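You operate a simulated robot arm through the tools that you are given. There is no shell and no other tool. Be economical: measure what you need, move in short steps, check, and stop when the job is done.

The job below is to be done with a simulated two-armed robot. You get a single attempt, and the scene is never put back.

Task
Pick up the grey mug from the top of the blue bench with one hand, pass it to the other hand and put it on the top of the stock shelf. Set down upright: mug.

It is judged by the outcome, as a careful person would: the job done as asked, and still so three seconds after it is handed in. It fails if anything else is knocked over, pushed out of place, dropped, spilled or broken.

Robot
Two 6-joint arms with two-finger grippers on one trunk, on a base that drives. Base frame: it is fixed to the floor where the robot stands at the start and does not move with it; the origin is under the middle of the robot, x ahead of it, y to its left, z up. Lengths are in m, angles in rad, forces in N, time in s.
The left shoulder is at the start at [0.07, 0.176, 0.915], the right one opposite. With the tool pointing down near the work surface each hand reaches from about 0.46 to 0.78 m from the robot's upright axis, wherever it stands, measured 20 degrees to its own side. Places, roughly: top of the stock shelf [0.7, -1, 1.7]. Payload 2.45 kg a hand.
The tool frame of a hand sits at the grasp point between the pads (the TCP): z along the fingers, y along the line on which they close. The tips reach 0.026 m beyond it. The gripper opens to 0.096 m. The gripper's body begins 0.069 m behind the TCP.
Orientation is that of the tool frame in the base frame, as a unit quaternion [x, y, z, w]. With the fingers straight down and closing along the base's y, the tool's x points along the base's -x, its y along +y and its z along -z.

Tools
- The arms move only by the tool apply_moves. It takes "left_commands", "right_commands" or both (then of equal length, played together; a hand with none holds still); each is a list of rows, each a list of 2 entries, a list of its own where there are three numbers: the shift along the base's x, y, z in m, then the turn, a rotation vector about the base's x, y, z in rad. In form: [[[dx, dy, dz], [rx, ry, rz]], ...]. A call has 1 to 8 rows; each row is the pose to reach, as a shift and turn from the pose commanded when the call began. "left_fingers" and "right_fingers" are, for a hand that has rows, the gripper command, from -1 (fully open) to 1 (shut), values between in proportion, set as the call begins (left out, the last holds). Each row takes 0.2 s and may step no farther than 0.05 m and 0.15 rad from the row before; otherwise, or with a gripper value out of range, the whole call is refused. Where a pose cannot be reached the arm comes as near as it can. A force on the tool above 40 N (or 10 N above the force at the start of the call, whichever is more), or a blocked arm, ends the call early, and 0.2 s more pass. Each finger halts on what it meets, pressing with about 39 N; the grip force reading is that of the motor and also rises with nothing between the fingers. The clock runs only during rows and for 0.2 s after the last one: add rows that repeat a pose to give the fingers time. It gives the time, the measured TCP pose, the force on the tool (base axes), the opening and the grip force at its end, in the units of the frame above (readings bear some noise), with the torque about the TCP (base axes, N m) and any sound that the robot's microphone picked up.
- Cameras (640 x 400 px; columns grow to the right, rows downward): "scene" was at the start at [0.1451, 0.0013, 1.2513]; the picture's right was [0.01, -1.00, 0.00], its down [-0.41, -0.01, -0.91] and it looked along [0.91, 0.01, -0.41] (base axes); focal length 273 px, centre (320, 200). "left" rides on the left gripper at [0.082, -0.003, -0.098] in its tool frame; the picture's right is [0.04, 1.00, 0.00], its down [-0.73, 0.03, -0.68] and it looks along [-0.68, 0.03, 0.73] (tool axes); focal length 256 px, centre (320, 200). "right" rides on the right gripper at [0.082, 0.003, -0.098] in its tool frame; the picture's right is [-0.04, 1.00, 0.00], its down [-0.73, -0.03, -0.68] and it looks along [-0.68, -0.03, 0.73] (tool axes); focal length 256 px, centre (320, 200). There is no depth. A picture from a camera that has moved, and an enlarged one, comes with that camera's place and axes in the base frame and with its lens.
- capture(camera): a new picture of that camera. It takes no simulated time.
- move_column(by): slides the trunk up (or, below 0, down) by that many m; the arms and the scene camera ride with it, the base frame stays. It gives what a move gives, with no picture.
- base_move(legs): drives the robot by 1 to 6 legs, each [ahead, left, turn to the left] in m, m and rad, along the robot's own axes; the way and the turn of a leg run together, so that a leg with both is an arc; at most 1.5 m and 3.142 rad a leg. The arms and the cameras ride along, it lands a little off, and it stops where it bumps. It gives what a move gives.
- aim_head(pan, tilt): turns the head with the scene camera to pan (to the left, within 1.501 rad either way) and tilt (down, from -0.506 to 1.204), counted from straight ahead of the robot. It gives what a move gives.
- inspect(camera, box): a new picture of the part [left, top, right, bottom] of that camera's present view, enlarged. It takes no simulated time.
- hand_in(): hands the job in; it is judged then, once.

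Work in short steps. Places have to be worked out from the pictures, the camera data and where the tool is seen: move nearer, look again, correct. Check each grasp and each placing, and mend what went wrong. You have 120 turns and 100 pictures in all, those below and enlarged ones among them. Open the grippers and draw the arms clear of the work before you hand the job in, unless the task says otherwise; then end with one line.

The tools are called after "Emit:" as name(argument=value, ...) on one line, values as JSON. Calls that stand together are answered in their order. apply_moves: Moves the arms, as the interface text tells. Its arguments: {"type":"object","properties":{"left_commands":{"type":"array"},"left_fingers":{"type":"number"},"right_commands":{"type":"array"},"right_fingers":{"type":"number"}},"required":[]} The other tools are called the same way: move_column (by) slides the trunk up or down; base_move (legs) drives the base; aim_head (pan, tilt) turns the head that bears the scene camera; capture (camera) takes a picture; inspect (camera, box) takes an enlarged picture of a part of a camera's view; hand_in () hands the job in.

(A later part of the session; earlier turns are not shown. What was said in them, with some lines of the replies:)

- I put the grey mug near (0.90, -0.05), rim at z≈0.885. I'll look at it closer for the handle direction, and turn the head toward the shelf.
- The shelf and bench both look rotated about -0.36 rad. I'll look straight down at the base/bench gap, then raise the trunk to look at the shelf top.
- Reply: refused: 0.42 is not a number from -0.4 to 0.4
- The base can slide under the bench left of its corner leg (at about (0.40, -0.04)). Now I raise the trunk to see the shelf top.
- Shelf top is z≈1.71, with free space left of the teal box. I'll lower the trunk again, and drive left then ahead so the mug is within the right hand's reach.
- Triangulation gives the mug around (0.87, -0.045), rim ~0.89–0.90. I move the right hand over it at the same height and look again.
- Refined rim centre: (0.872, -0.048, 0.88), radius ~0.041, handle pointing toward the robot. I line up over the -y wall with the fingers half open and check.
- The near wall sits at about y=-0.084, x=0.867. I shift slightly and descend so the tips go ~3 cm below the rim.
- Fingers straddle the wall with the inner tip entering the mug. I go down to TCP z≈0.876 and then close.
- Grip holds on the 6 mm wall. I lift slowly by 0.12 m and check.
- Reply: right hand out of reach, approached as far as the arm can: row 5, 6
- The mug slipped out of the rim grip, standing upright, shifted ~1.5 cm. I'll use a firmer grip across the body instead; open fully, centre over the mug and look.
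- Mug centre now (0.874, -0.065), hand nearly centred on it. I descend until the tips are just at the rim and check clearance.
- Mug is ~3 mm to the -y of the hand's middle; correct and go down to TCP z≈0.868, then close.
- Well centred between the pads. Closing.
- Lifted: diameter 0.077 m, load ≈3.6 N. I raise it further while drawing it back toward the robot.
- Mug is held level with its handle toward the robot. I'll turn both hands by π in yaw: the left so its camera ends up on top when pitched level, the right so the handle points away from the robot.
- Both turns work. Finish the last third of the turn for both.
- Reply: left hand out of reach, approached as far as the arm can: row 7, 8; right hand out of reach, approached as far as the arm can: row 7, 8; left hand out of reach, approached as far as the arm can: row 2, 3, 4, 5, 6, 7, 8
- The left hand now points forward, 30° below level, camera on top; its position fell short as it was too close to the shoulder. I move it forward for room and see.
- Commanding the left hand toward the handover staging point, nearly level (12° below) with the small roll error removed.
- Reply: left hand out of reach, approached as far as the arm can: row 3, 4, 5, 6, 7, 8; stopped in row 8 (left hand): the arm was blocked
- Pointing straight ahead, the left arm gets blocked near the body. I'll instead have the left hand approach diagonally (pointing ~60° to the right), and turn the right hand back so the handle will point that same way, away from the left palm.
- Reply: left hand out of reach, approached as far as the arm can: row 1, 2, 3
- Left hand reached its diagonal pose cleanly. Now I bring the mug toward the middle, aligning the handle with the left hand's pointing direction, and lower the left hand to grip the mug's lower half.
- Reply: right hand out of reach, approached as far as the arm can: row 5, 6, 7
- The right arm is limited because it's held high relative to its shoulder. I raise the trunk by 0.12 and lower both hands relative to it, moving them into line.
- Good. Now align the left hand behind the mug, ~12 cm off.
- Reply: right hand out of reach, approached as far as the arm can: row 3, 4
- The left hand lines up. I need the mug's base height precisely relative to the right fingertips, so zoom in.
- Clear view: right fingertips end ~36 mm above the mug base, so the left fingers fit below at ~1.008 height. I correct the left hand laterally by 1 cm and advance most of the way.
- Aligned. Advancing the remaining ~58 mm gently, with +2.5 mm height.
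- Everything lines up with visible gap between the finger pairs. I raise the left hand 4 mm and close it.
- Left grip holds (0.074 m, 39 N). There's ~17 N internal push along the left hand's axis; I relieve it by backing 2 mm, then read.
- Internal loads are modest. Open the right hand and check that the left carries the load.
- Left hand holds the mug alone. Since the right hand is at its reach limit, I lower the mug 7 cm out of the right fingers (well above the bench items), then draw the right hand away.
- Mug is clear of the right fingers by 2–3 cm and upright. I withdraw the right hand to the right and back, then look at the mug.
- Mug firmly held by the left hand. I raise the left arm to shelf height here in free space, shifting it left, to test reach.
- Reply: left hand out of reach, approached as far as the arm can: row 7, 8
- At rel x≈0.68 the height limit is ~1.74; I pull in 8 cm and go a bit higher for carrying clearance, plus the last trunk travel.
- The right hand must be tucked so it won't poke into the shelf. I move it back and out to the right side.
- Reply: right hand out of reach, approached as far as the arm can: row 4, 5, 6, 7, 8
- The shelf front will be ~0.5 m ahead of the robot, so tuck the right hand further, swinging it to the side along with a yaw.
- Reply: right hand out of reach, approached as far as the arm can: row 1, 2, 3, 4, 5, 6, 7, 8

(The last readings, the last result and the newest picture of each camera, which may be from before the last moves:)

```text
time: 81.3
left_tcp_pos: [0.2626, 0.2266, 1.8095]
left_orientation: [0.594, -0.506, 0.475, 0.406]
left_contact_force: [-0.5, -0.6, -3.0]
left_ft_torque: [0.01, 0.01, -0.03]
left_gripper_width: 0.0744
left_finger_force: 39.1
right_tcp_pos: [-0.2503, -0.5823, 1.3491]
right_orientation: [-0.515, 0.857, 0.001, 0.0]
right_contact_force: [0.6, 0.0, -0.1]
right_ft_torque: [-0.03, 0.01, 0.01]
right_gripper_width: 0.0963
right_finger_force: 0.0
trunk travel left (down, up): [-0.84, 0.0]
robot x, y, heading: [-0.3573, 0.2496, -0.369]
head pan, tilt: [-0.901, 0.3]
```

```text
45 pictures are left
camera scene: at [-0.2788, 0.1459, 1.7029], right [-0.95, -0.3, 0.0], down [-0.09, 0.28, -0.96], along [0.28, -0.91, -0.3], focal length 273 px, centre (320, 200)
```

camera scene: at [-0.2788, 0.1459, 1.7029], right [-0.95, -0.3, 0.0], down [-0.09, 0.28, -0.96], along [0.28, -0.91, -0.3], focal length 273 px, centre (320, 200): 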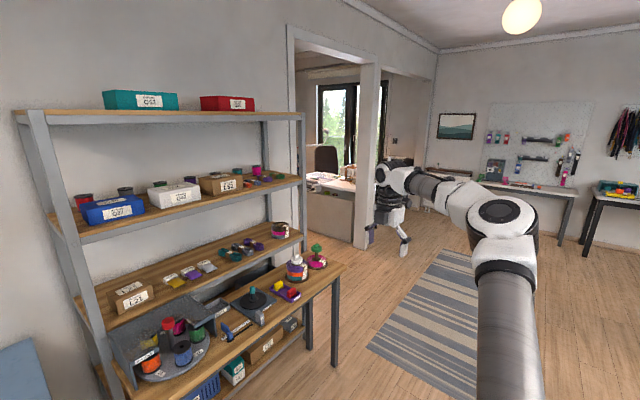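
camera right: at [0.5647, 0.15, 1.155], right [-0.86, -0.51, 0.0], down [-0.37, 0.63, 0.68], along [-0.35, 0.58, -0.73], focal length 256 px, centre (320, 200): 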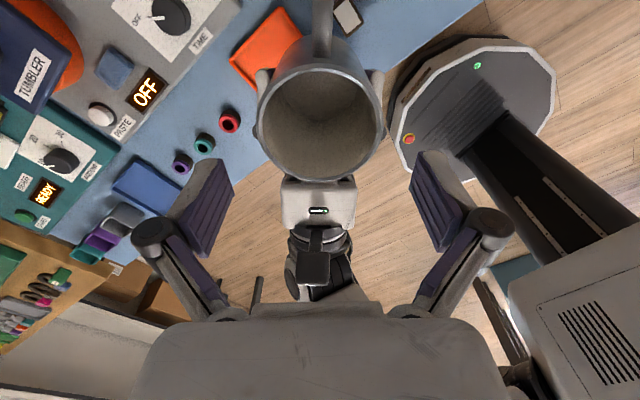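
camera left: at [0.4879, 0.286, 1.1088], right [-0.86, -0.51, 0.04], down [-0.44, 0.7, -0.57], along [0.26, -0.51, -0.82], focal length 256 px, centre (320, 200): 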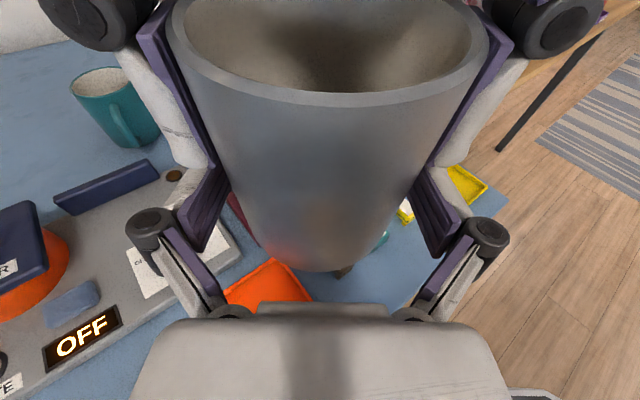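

Better but I want it farther back from the shelf plane; pull it back ~0.2 m along the robot's axis.

Emit:
apply_moves(right_commands=[[[-0.04, 0.0, 0], [0, 0, -0.1]], [[-0.08, 0.01, 0], [0, 0, -0.2]], [[-0.12, 0.02, 0], [0, 0, -0.3]], [[-0.16, 0.035, 0], [0, 0, -0.4]], [[-0.2, 0.05, 0], [0, 0, -0.5]], [[-0.23, 0.06, 0], [0, 0, -0.5]], [[-0.23, 0.06, 0], [0, 0, -0.5]]])

Emit:
base_move(legs=[[0, -0.55, 0]])

Emit:
aim_head(pan=0.0, tilt=0.6)

Emit:
capture(camera="scene")

```text
time: 82.9
left_tcp_pos: [0.2628, 0.224, 1.8092]
left_orientation: [0.595, -0.505, 0.476, 0.405]
left_contact_force: [0.9, 0.2, -3.0]
left_ft_torque: [0.05, 0.03, 0.02]
left_gripper_width: 0.0743
left_finger_force: 39.1
right_tcp_pos: [-0.476, -0.6415, 1.3919]
right_orientation: [-0.287, 0.958, 0.0, 0.001]
right_contact_force: [0.0, 0.1, 0.4]
right_ft_torque: [0.01, 0.02, -0.01]
right_gripper_width: 0.0962
right_finger_force: 0.1
right hand out of reach, approached as far as the arm can: row 1, 2, 3, 4, 5, 6, 7
trunk travel left (down, up): [-0.84, 0.0]
robot x, y, heading: [-0.3581, 0.2536, -0.368]
head pan, tilt: [-0.901, 0.3]
```

```text
time: 86.1
left_tcp_pos: [0.064, -0.2886, 1.8088]
left_orientation: [0.597, -0.502, 0.478, 0.403]
left_contact_force: [0.2, 0.3, -3.4]
left_ft_torque: [0.05, 0.0, -0.04]
left_gripper_width: 0.0741
left_finger_force: 39.0
right_tcp_pos: [-0.6642, -1.1635, 1.3934]
right_orientation: [-0.292, 0.956, -0.001, 0.0]
right_contact_force: [0.2, -0.1, 0.4]
right_ft_torque: [0.0, 0.02, 0.02]
right_gripper_width: 0.096
right_finger_force: 0.2
trunk travel left (down, up): [-0.84, 0.0]
robot x, y, heading: [-0.5545, -0.2717, -0.359]
head pan, tilt: [-0.901, 0.3]
```

```text
time: 87.3
left_tcp_pos: [0.0643, -0.291, 1.8088]
left_orientation: [0.597, -0.503, 0.477, 0.403]
left_contact_force: [-0.4, 0.0, -2.6]
left_ft_torque: [0.02, 0.03, 0.01]
left_gripper_width: 0.0743
left_finger_force: 39.0
right_tcp_pos: [-0.6647, -1.1652, 1.3925]
right_orientation: [-0.293, 0.956, 0.001, 0.0]
right_contact_force: [-0.9, -0.1, -0.3]
right_ft_torque: [-0.02, -0.02, -0.03]
right_gripper_width: 0.0959
right_finger_force: 0.1
trunk travel left (down, up): [-0.84, 0.0]
robot x, y, heading: [-0.5553, -0.2716, -0.36]
head pan, tilt: [0.0, 0.6]
```

```text
44 pictures are left
camera scene: at [-0.4229, -0.3188, 1.6754], right [-0.35, -0.94, 0.0], down [-0.53, 0.2, -0.82], along [0.77, -0.29, -0.57], focal length 273 px, centre (320, 200)
```

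scene: 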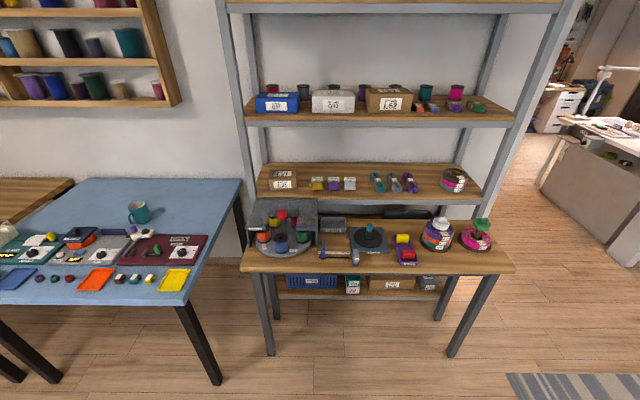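

Well aligned with the shelf. Now I look at the shelf top to fix the free spot.

Emit:
aim_head(pan=0.0, tilt=0.0)

Emit:
capture(camera="scene")

Emit:
capture(camera="left")

```text
time: 88.3
left_tcp_pos: [0.0641, -0.2913, 1.8088]
left_orientation: [0.597, -0.504, 0.477, 0.403]
left_contact_force: [0.1, 0.9, -3.4]
left_ft_torque: [0.01, -0.05, 0.01]
left_gripper_width: 0.0743
left_finger_force: 38.8
right_tcp_pos: [-0.6651, -1.1663, 1.393]
right_orientation: [-0.293, 0.956, 0.001, -0.001]
right_contact_force: [0.5, 0.6, 0.1]
right_ft_torque: [0.02, 0.01, 0.04]
right_gripper_width: 0.0959
right_finger_force: 0.1
trunk travel left (down, up): [-0.84, 0.0]
robot x, y, heading: [-0.5552, -0.2724, -0.356]
head pan, tilt: [0.0, 0.0]
```

```text
43 pictures are left
camera scene: at [-0.4215, -0.32, 1.7305], right [-0.35, -0.94, 0.0], down [0.0, 0.0, -1.0], along [0.94, -0.35, 0.0], focal length 273 px, centre (320, 200)
```

scene: 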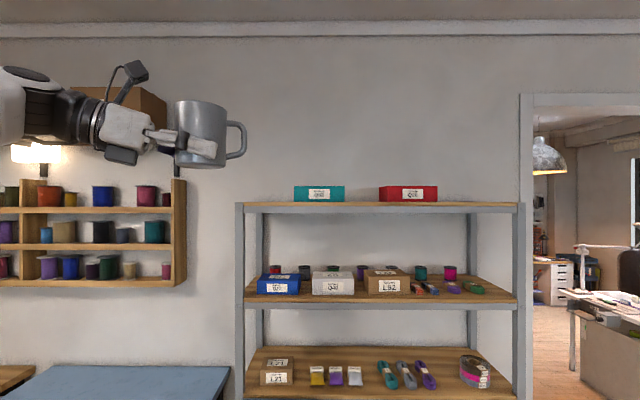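

```text
42 pictures are left
camera left: at [0.0539, -0.2138, 1.9101], right [-0.98, -0.18, 0.04], down [-0.17, 0.81, -0.57], along [0.07, -0.56, -0.82], focal length 256 px, centre (320, 200)
```

left: 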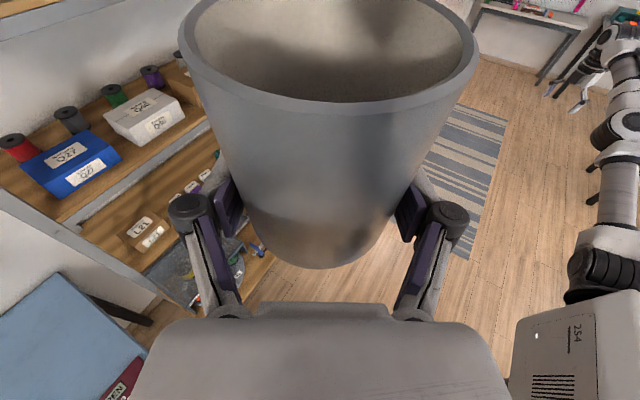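

I zoom on the shelf top and on the mug to check levelness.

Emit:
inspect(camera="scene", box=[225, 170, 385, 230])

Emit:
inspect(camera="scene", box=[90, 60, 260, 190])

```text
4.00 times, centred on (305, 200) of scene
camera zoom: at [-0.4215, -0.32, 1.7305], right [-0.35, -0.94, 0.0], down [0.0, 0.0, -1.0], along [0.94, -0.35, 0.0], focal length 1092 px, centre (380, 200)
```

zoom: 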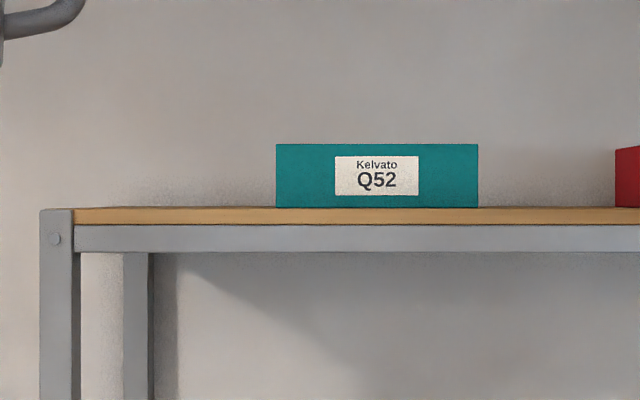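

```text
3.08 times, centred on (175, 125) of scene
camera zoom: at [-0.4215, -0.32, 1.7305], right [-0.35, -0.94, 0.0], down [0.0, 0.0, -1.0], along [0.94, -0.35, 0.0], focal length 840 px, centre (766, 431)
```

zoom: 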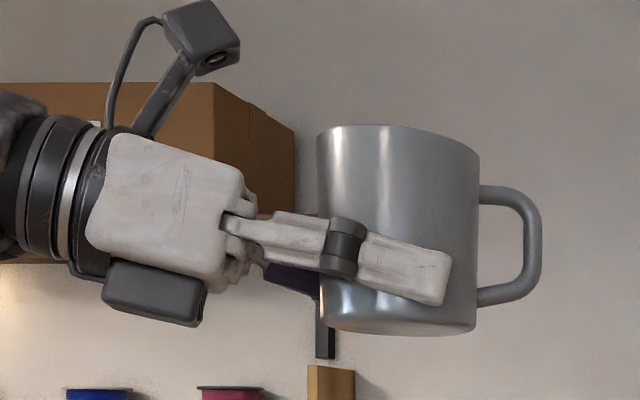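

Mug is upright; shelf top z≈1.72, mug base ≈24 mm below the left TCP. The block under the gripper sits almost at base level, so I want the hand pointing more squarely at the shelf with the block staying off the edge. I yaw the hand ~+0.7 rad here in free space.

Emit:
apply_moves(left_commands=[[[0.009, -0.0035, 0], [0, 0, 0.12]], [[0.019, -0.007, 0], [0, 0, 0.24]], [[0.028, -0.0105, 0], [0, 0, 0.36]], [[0.037, -0.014, 0], [0, 0, 0.48]], [[0.047, -0.018, 0], [0, 0, 0.6]], [[0.047, -0.018, 0], [0, 0, 0.7]], [[0.047, -0.018, 0], [0, 0, 0.7]]])

Emit:
capture(camera="scene")

```text
time: 89.9
left_tcp_pos: [0.1142, -0.3093, 1.8098]
left_orientation: [0.733, -0.268, 0.587, 0.215]
left_contact_force: [0.3, 0.5, -3.1]
left_ft_torque: [0.04, 0.01, -0.01]
left_gripper_width: 0.0741
left_finger_force: 38.9
right_tcp_pos: [-0.6648, -1.164, 1.3928]
right_orientation: [-0.293, 0.956, 0.0, 0.0]
right_contact_force: [0.2, 0.3, 0.8]
right_ft_torque: [-0.01, -0.03, -0.01]
right_gripper_width: 0.0962
right_finger_force: 0.1
trunk travel left (down, up): [-0.84, 0.0]
robot x, y, heading: [-0.5561, -0.268, -0.36]
head pan, tilt: [0.0, 0.0]
```

```text
39 pictures are left
camera scene: at [-0.4214, -0.3193, 1.7306], right [-0.35, -0.94, 0.0], down [0.0, 0.0, -1.0], along [0.94, -0.35, 0.0], focal length 273 px, centre (320, 200)
```

scene: 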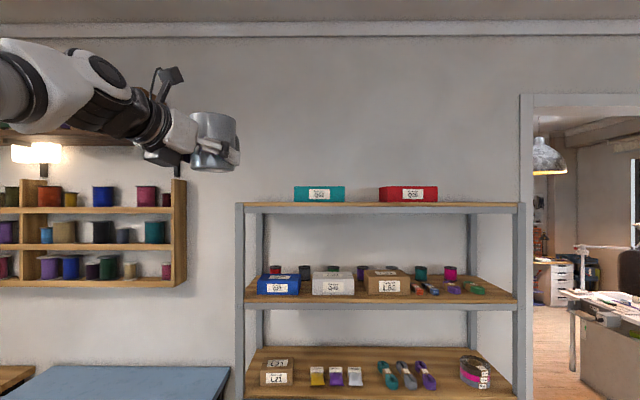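

Reached; the hand points ~20° off the shelf normal. Now drive ahead 0.5 m and slightly left, keeping the mug ~6 cm above the shelf level, then look.

Emit:
base_move(legs=[[0.5, 0.03, 0]])

Emit:
aim_head(pan=0.25, tilt=0.1)

Emit:
capture(camera="scene")

Emit:
capture(camera="left")

```text
time: 92.9
left_tcp_pos: [0.6121, -0.4479, 1.8093]
left_orientation: [0.734, -0.262, 0.59, 0.21]
left_contact_force: [-0.2, -0.5, -3.1]
left_ft_torque: [0.03, -0.02, 0.01]
left_gripper_width: 0.0744
left_finger_force: 39.1
right_tcp_pos: [-0.1536, -1.3176, 1.393]
right_orientation: [-0.302, 0.953, 0.001, 0.001]
right_contact_force: [-0.6, 0.1, -0.5]
right_ft_torque: [-0.02, -0.02, 0.02]
right_gripper_width: 0.0961
right_finger_force: 0.0
trunk travel left (down, up): [-0.84, 0.0]
robot x, y, heading: [-0.0561, -0.4204, -0.34]
head pan, tilt: [0.0, 0.0]
```

```text
time: 93.7
left_tcp_pos: [0.6154, -0.4491, 1.8094]
left_orientation: [0.735, -0.261, 0.589, 0.21]
left_contact_force: [0.0, 0.1, -3.7]
left_ft_torque: [0.01, 0.0, -0.02]
left_gripper_width: 0.0743
left_finger_force: 39.1
right_tcp_pos: [-0.1493, -1.3168, 1.3925]
right_orientation: [-0.301, 0.954, 0.001, 0.0]
right_contact_force: [-0.2, -0.2, 0.4]
right_ft_torque: [-0.04, -0.04, -0.01]
right_gripper_width: 0.0958
right_finger_force: 0.1
trunk travel left (down, up): [-0.84, 0.0]
robot x, y, heading: [-0.0575, -0.4247, -0.342]
head pan, tilt: [0.25, 0.099]
```

```text
38 pictures are left
camera scene: at [0.0864, -0.4464, 1.7216], right [-0.09, -1.0, 0.0], down [-0.1, 0.01, -0.99], along [0.99, -0.09, -0.1], focal length 273 px, centre (320, 200)
```

scene: 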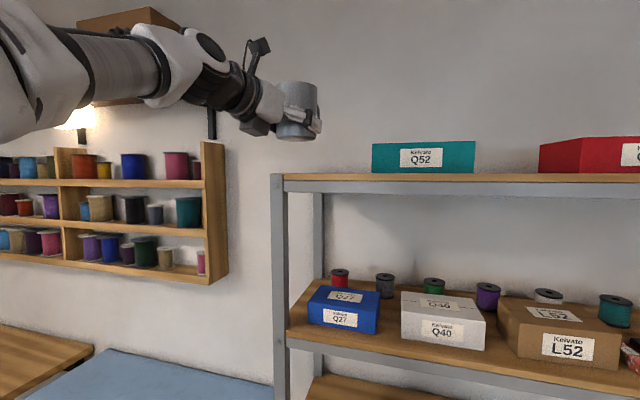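

```text
37 pictures are left
camera left: at [0.5562, -0.3964, 1.9104], right [-0.62, -0.78, 0.04], down [-0.66, 0.5, -0.57], along [0.42, -0.38, -0.82], focal length 256 px, centre (320, 200)
```

left: 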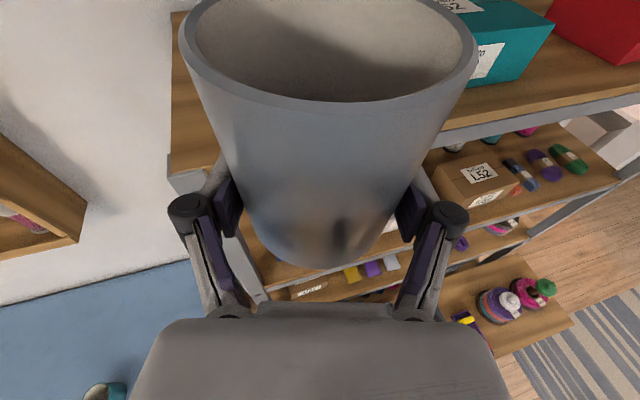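

The shelf's front edge is ~0.10 m beyond the TCP; lateral position is good (≈0.10 m from left end). Drive 0.15 m further and recheck.

Emit:
base_move(legs=[[0.15, 0, -0.015]])

Emit:
capture(camera="left")

Emit:
capture(camera="scene")

```text
time: 95.0
left_tcp_pos: [0.7461, -0.507, 1.8112]
left_orientation: [0.732, -0.266, 0.589, 0.214]
left_contact_force: [-0.7, 0.1, -3.4]
left_ft_torque: [0.06, -0.01, 0.01]
left_gripper_width: 0.074
left_finger_force: 39.3
right_tcp_pos: [-0.03, -1.3644, 1.392]
right_orientation: [-0.294, 0.956, -0.001, 0.001]
right_contact_force: [-0.6, -0.1, 0.2]
right_ft_torque: [-0.02, 0.0, -0.01]
right_gripper_width: 0.0958
right_finger_force: 0.1
trunk travel left (down, up): [-0.84, 0.0]
robot x, y, heading: [0.0772, -0.469, -0.356]
head pan, tilt: [0.25, 0.099]
```

```text
36 pictures are left
camera left: at [0.6889, -0.4532, 1.9121], right [-0.64, -0.77, 0.04], down [-0.65, 0.51, -0.57], along [0.42, -0.39, -0.82], focal length 256 px, centre (320, 200)
```

left: 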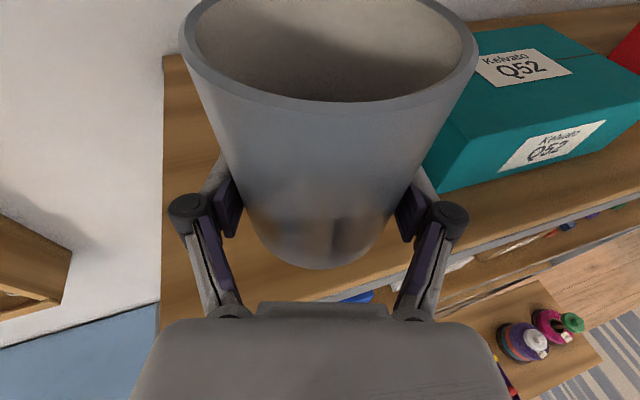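

```text
35 pictures are left
camera scene: at [0.2191, -0.4965, 1.7219], right [-0.11, -0.99, 0.0], down [-0.1, 0.01, -1.0], along [0.99, -0.1, -0.1], focal length 273 px, centre (320, 200)
```

scene: 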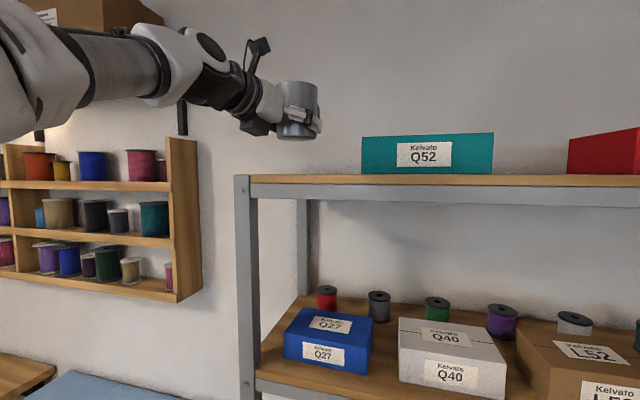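

Edge computed consistently; TCP is now 4 cm past it, 11 cm from the left end and clear of the teal box (13 cm gap to its corner). Move 5.5 cm further in and lower to ~2 cm above.

Emit:
apply_moves(left_commands=[[[0.026, -0.01, 0], [0, 0, 0]], [[0.0515, -0.0194, 0], [0, 0, 0]], [[0.0515, -0.0194, -0.02], [0, 0, 0]], [[0.0515, -0.0194, -0.045], [0, 0, 0]], [[0.0515, -0.0194, -0.045], [0, 0, 0]]])

Emit:
inspect(camera="scene", box=[200, 60, 400, 220])

Emit:
capture(camera="left")

```text
time: 96.2
left_tcp_pos: [0.805, -0.5278, 1.7651]
left_orientation: [0.734, -0.267, 0.587, 0.214]
left_contact_force: [0.5, 0.4, -3.0]
left_ft_torque: [0.01, 0.0, -0.02]
left_gripper_width: 0.0741
left_finger_force: 39.2
right_tcp_pos: [-0.0232, -1.3661, 1.3921]
right_orientation: [-0.293, 0.956, 0.0, 0.0]
right_contact_force: [-0.3, 0.2, -0.1]
right_ft_torque: [-0.02, -0.03, 0.01]
right_gripper_width: 0.0961
right_finger_force: 0.0
trunk travel left (down, up): [-0.84, 0.0]
robot x, y, heading: [0.0774, -0.4701, -0.357]
head pan, tilt: [0.25, 0.099]
```

```text
2.50 times, centred on (300, 140) of scene
camera zoom: at [0.2237, -0.4984, 1.7214], right [-0.11, -0.99, 0.0], down [-0.1, 0.01, -0.99], along [0.99, -0.1, -0.1], focal length 682 px, centre (370, 350)
```

zoom: 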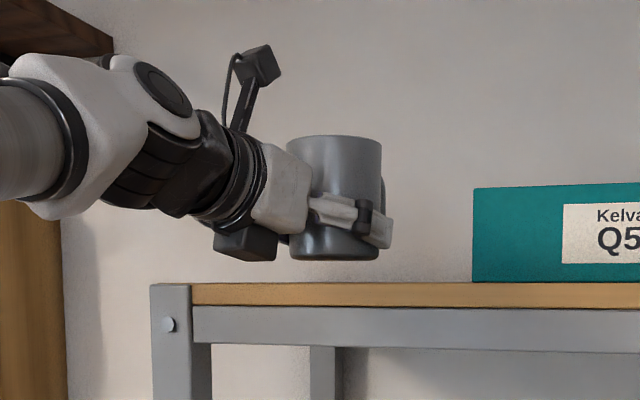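

```text
33 pictures are left
camera left: at [0.7472, -0.4753, 1.8655], right [-0.64, -0.77, 0.04], down [-0.65, 0.51, -0.57], along [0.42, -0.39, -0.82], focal length 256 px, centre (320, 200)
```

left: 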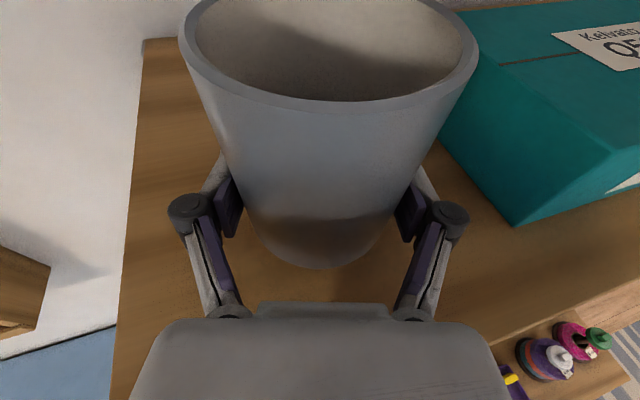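

The block under the gripper hangs slightly lower than the mug base, so I pull back 2 cm to keep it off the board's edge, then lower 1.3 cm.

Emit:
apply_moves(left_commands=[[[-0.019, 0.007, 0], [0, 0, 0]], [[-0.019, 0.007, -0.007], [0, 0, 0]], [[-0.019, 0.007, -0.013], [0, 0, 0]], [[-0.019, 0.007, -0.013], [0, 0, 0]]])

Emit:
inspect(camera="scene", box=[230, 100, 370, 200])

```text
time: 97.2
left_tcp_pos: [0.7832, -0.5206, 1.7525]
left_orientation: [0.733, -0.266, 0.588, 0.213]
left_contact_force: [-0.8, 0.7, -3.2]
left_ft_torque: [-0.01, 0.03, 0.01]
left_gripper_width: 0.0744
left_finger_force: 39.1
right_tcp_pos: [-0.0257, -1.3644, 1.392]
right_orientation: [-0.294, 0.956, 0.0, -0.001]
right_contact_force: [-0.2, -0.1, -0.3]
right_ft_torque: [0.02, -0.01, 0.01]
right_gripper_width: 0.0962
right_finger_force: 0.1
trunk travel left (down, up): [-0.84, 0.0]
robot x, y, heading: [0.0808, -0.4695, -0.357]
head pan, tilt: [0.25, 0.099]
```

```text
4.00 times, centred on (300, 150) of scene
camera zoom: at [0.2216, -0.4976, 1.7217], right [-0.11, -0.99, 0.0], down [-0.1, 0.01, -1.0], along [0.99, -0.1, -0.1], focal length 1092 px, centre (400, 400)
```

zoom: 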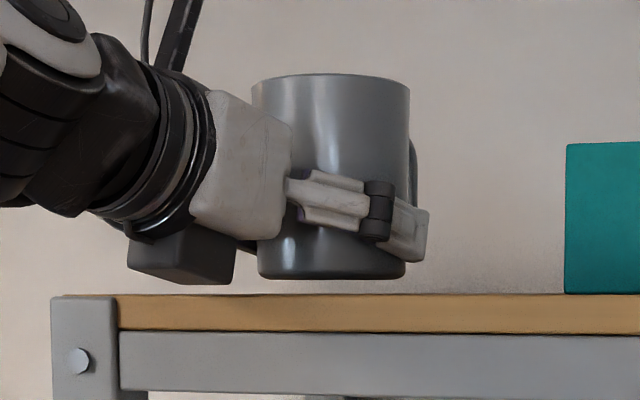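

About 7 mm left. Lower in 2–3 mm steps and watch the force.

Emit:
apply_moves(left_commands=[[[0, 0, -0.003], [0, 0, 0]], [[0, 0, -0.005], [0, 0, 0]], [[0, 0, -0.007], [0, 0, 0]], [[0, 0, -0.007], [0, 0, 0]]])

Emit:
inspect(camera="scene", box=[230, 100, 370, 200])

```text
time: 98.2
left_tcp_pos: [0.7819, -0.5213, 1.7467]
left_orientation: [0.732, -0.267, 0.588, 0.215]
left_contact_force: [0.3, 1.0, 3.7]
left_ft_torque: [-0.01, 0.12, -0.02]
left_gripper_width: 0.0743
left_finger_force: 39.0
right_tcp_pos: [-0.0264, -1.3651, 1.3918]
right_orientation: [-0.294, 0.956, 0.0, 0.0]
right_contact_force: [0.6, 0.1, 1.1]
right_ft_torque: [0.02, -0.01, 0.04]
right_gripper_width: 0.0959
right_finger_force: 0.0
trunk travel left (down, up): [-0.84, 0.0]
robot x, y, heading: [0.0834, -0.4728, -0.357]
head pan, tilt: [0.25, 0.099]
```

```text
4.00 times, centred on (300, 150) of scene
camera zoom: at [0.2218, -0.4979, 1.7217], right [-0.11, -0.99, 0.0], down [-0.1, 0.01, -1.0], along [0.99, -0.1, -0.1], focal length 1092 px, centre (400, 400)
```

zoom: 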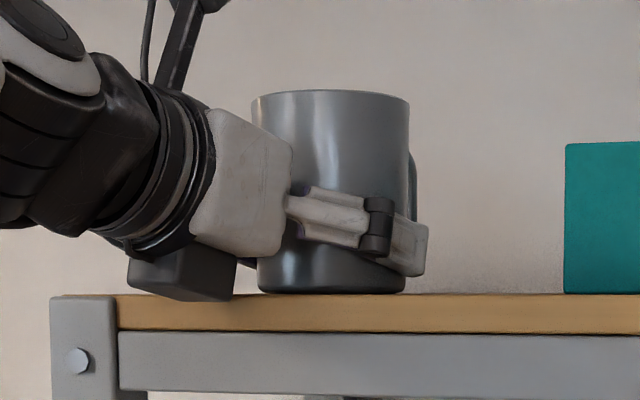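

Support force of ~7 N with almost no torque: the mug is standing on the shelf, upright. I open the left fingers.

Emit:
apply_moves(left_commands=[[[0, 0, 0], [0, 0, 0]], [[0, 0, 0], [0, 0, 0]], [[0, 0, 0], [0, 0, 0]]], left_fingers=-1)

Emit:
inspect(camera="scene", box=[230, 100, 370, 200])

Emit:
capture(camera="left")

```text
time: 99.0
left_tcp_pos: [0.7837, -0.5211, 1.7444]
left_orientation: [0.733, -0.267, 0.587, 0.214]
left_contact_force: [-0.4, -0.3, 1.2]
left_ft_torque: [-0.01, -0.02, 0.0]
left_gripper_width: 0.0961
left_finger_force: 0.1
right_tcp_pos: [-0.0262, -1.3654, 1.3917]
right_orientation: [-0.294, 0.956, 0.001, 0.0]
right_contact_force: [-0.2, 0.0, -0.5]
right_ft_torque: [-0.02, -0.02, -0.02]
right_gripper_width: 0.096
right_finger_force: 0.1
trunk travel left (down, up): [-0.84, 0.0]
robot x, y, heading: [0.0793, -0.4725, -0.357]
head pan, tilt: [0.25, 0.099]
```

```text
4.00 times, centred on (300, 150) of scene
camera zoom: at [0.222, -0.4979, 1.7216], right [-0.11, -0.99, 0.0], down [-0.1, 0.01, -0.99], along [0.99, -0.1, -0.1], focal length 1092 px, centre (400, 400)
```

zoom: 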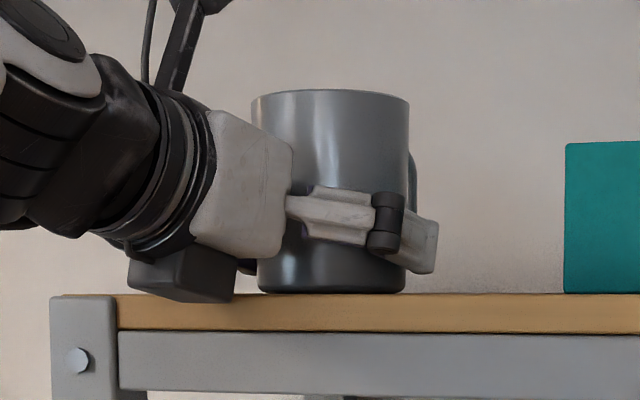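

```text
29 pictures are left
camera left: at [0.7252, -0.4677, 1.8458], right [-0.64, -0.77, 0.04], down [-0.65, 0.51, -0.57], along [0.42, -0.39, -0.82], focal length 256 px, centre (320, 200)
```

left: 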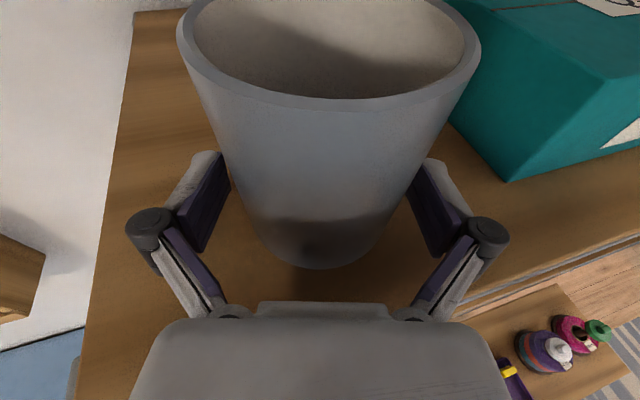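

Released, mug upright. Withdraw straight back along the hand's own pointing direction.

Emit:
apply_moves(left_commands=[[[-0.0153, 0.0129, 0.002], [0, 0, 0]], [[-0.0306, 0.0257, 0.003], [0, 0, 0]], [[-0.0459, 0.0386, 0.003], [0, 0, 0]], [[-0.0612, 0.0515, 0.003], [0, 0, 0]], [[-0.0766, 0.0643, 0.003], [0, 0, 0]], [[-0.0919, 0.0772, 0.003], [0, 0, 0]]])

Emit:
inspect(camera="scene", box=[200, 80, 400, 205])

Emit:
capture(camera="left")

```text
time: 100.4
left_tcp_pos: [0.7735, -0.4724, 1.7819]
left_orientation: [0.734, -0.267, 0.587, 0.213]
left_contact_force: [-0.5, -0.2, -0.7]
left_ft_torque: [0.04, 0.05, -0.05]
left_gripper_width: 0.096
left_finger_force: 0.1
left hand out of reach, approached as far as the arm can: row 1, 2, 3, 4, 5, 6
right_tcp_pos: [-0.0266, -1.3656, 1.3922]
right_orientation: [-0.295, 0.956, 0.001, -0.001]
right_contact_force: [-0.5, -0.3, -0.7]
right_ft_torque: [0.0, -0.02, 0.0]
right_gripper_width: 0.0962
right_finger_force: 0.0
trunk travel left (down, up): [-0.84, 0.0]
robot x, y, heading: [0.0814, -0.4694, -0.352]
head pan, tilt: [0.25, 0.099]
```

```text
3.20 times, centred on (300, 142) of scene
camera zoom: at [0.2218, -0.4979, 1.7216], right [-0.11, -0.99, 0.0], down [-0.1, 0.01, -1.0], along [0.99, -0.1, -0.1], focal length 873 px, centre (384, 384)
```

zoom: 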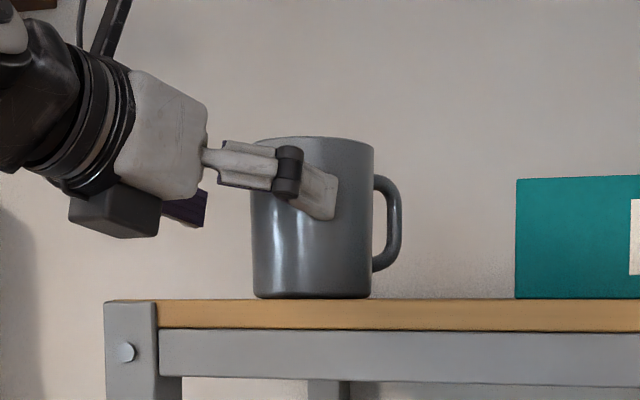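

```text
27 pictures are left
camera left: at [0.7159, -0.4206, 1.8827], right [-0.64, -0.77, 0.04], down [-0.65, 0.51, -0.57], along [0.42, -0.39, -0.82], focal length 256 px, centre (320, 200)
```

left: 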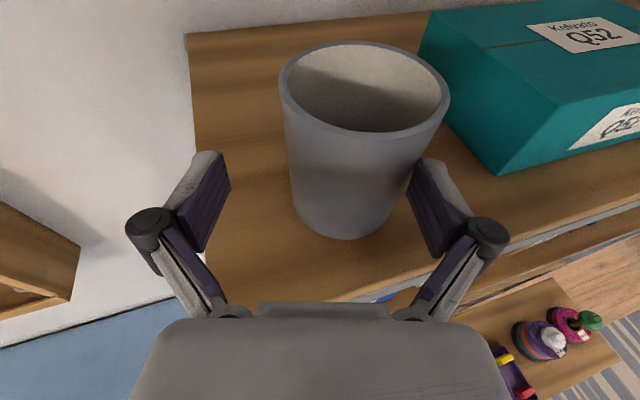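

The arm couldn't retract straight (joint limit), and drifted up-left, nudging the mug ~1 cm; it still stands upright. I recentre the fingers on the mug first with a small rightward shift.

Emit:
apply_moves(left_commands=[[[-0.004, -0.005, 0], [0, 0, 0]], [[-0.0077, -0.0092, 0], [0, 0, 0]], [[-0.0077, -0.0092, 0], [0, 0, 0]]])

Emit:
capture(camera="left")

```text
time: 101.2
left_tcp_pos: [0.7701, -0.4815, 1.7831]
left_orientation: [0.733, -0.267, 0.588, 0.214]
left_contact_force: [-0.2, -0.3, -0.3]
left_ft_torque: [-0.01, -0.05, 0.01]
left_gripper_width: 0.0959
left_finger_force: 0.0
left hand out of reach, approached as far as the arm can: row 1, 2, 3
right_tcp_pos: [-0.0271, -1.3648, 1.3918]
right_orientation: [-0.294, 0.956, 0.0, 0.0]
right_contact_force: [-0.5, -0.3, -0.2]
right_ft_torque: [-0.01, -0.01, -0.01]
right_gripper_width: 0.0959
right_finger_force: 0.0
trunk travel left (down, up): [-0.84, 0.0]
robot x, y, heading: [0.0809, -0.4661, -0.356]
head pan, tilt: [0.25, 0.099]
```

```text
26 pictures are left
camera left: at [0.7128, -0.4289, 1.8842], right [-0.64, -0.77, 0.04], down [-0.65, 0.51, -0.57], along [0.42, -0.39, -0.82], focal length 256 px, centre (320, 200)
```

left: 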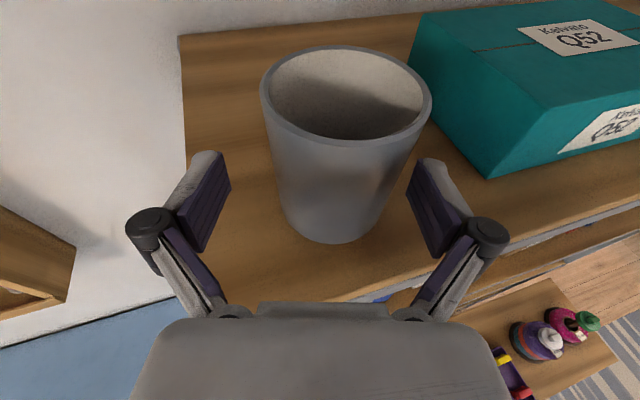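

Fingers now straddle the mug with clearance. I back the base along the hand's axis.

Emit:
base_move(legs=[[-0.1, 0.028, 0]])

Emit:
capture(camera="left")

Emit:
capture(camera="scene")

```text
time: 102.4
left_tcp_pos: [0.6923, -0.4243, 1.7799]
left_orientation: [0.735, -0.267, 0.585, 0.213]
left_contact_force: [1.0, 0.0, 0.4]
left_ft_torque: [-0.02, 0.0, 0.01]
left_gripper_width: 0.096
left_finger_force: 0.1
right_tcp_pos: [-0.1045, -1.3091, 1.3896]
right_orientation: [-0.295, 0.956, 0.003, -0.001]
right_contact_force: [-0.2, -0.5, 0.5]
right_ft_torque: [0.03, 0.07, 0.03]
right_gripper_width: 0.0961
right_finger_force: 0.0
trunk travel left (down, up): [-0.84, 0.0]
robot x, y, heading: [-0.0046, -0.4063, -0.353]
head pan, tilt: [0.25, 0.099]
```

```text
25 pictures are left
camera left: at [0.6342, -0.372, 1.8816], right [-0.63, -0.77, 0.04], down [-0.65, 0.51, -0.56], along [0.42, -0.38, -0.83], focal length 256 px, centre (320, 200)
```

left: 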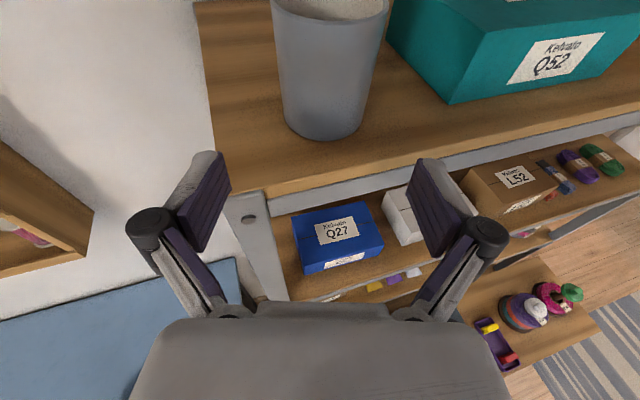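

```text
24 pictures are left
camera scene: at [0.1427, -0.4414, 1.721], right [-0.1, -0.99, 0.0], down [-0.1, 0.01, -0.99], along [0.99, -0.1, -0.1], focal length 273 px, centre (320, 200)
```

scene: 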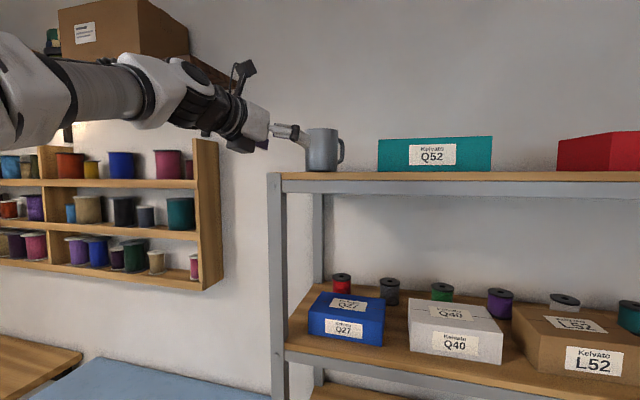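

The mug stands upright and free on the shelf top, ~2–3 cm in from the edge, with the hand fully clear. I back the base straight away a bit more and take a final look.

Emit:
base_move(legs=[[-0.3, 0.02, 0]])

Emit:
aim_head(pan=0.0, tilt=0.2)

Emit:
capture(camera="scene")

Emit:
inspect(camera="scene", box=[220, 100, 400, 200])

```text
time: 104.5
left_tcp_pos: [0.4064, -0.2964, 1.7809]
left_orientation: [0.735, -0.266, 0.587, 0.212]
left_contact_force: [0.1, 0.4, -0.3]
left_ft_torque: [-0.03, -0.01, -0.02]
left_gripper_width: 0.0959
left_finger_force: 0.1
right_tcp_pos: [-0.3871, -1.1808, 1.3905]
right_orientation: [-0.296, 0.955, 0.002, -0.001]
right_contact_force: [-0.9, 0.1, 0.1]
right_ft_torque: [0.04, 0.05, -0.01]
right_gripper_width: 0.0961
right_finger_force: 0.0
trunk travel left (down, up): [-0.84, 0.0]
robot x, y, heading: [-0.2866, -0.2841, -0.35]
head pan, tilt: [0.25, 0.099]
```

```text
time: 105.2
left_tcp_pos: [0.4036, -0.2962, 1.783]
left_orientation: [0.734, -0.267, 0.587, 0.213]
left_contact_force: [-0.1, 0.6, -0.1]
left_ft_torque: [-0.01, 0.03, 0.05]
left_gripper_width: 0.0959
left_finger_force: 0.0
right_tcp_pos: [-0.3922, -1.1814, 1.3929]
right_orientation: [-0.296, 0.955, 0.0, 0.0]
right_contact_force: [-0.4, 1.0, 0.3]
right_ft_torque: [0.02, -0.01, 0.01]
right_gripper_width: 0.0963
right_finger_force: 0.0
trunk travel left (down, up): [-0.84, 0.0]
robot x, y, heading: [-0.2875, -0.285, -0.352]
head pan, tilt: [0.0, 0.201]
```

```text
23 pictures are left
camera scene: at [-0.149, -0.3346, 1.7123], right [-0.34, -0.94, 0.0], down [-0.19, 0.07, -0.98], along [0.92, -0.34, -0.2], focal length 273 px, centre (320, 200)
```

scene: 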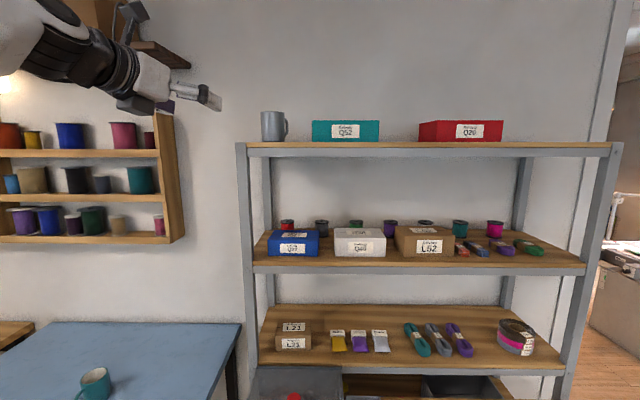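

```text
3.56 times, centred on (310, 150) of scene
camera zoom: at [-0.149, -0.3346, 1.7123], right [-0.34, -0.94, 0.0], down [-0.19, 0.07, -0.98], along [0.92, -0.34, -0.2], focal length 970 px, centre (356, 378)
```

zoom: 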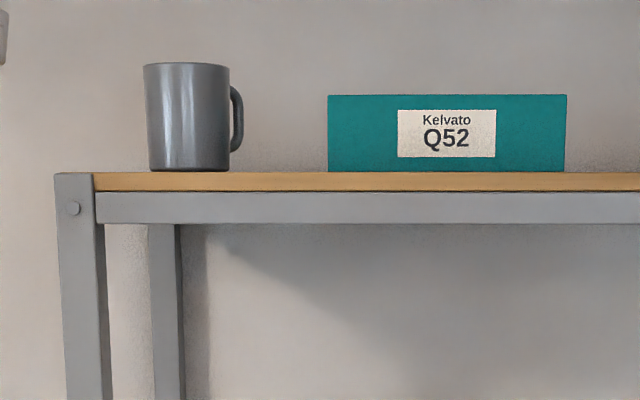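

The mug stands upright on the shelf top, the boxes are undisturbed, and both grippers are open and clear. Handing in.

Emit:
hand_in()

```text
The job is handed in.
```

The grey mug was picked up with the right hand, passed to the left and set upright on the top of the stock shelf, and nothing else was knocked over or moved.
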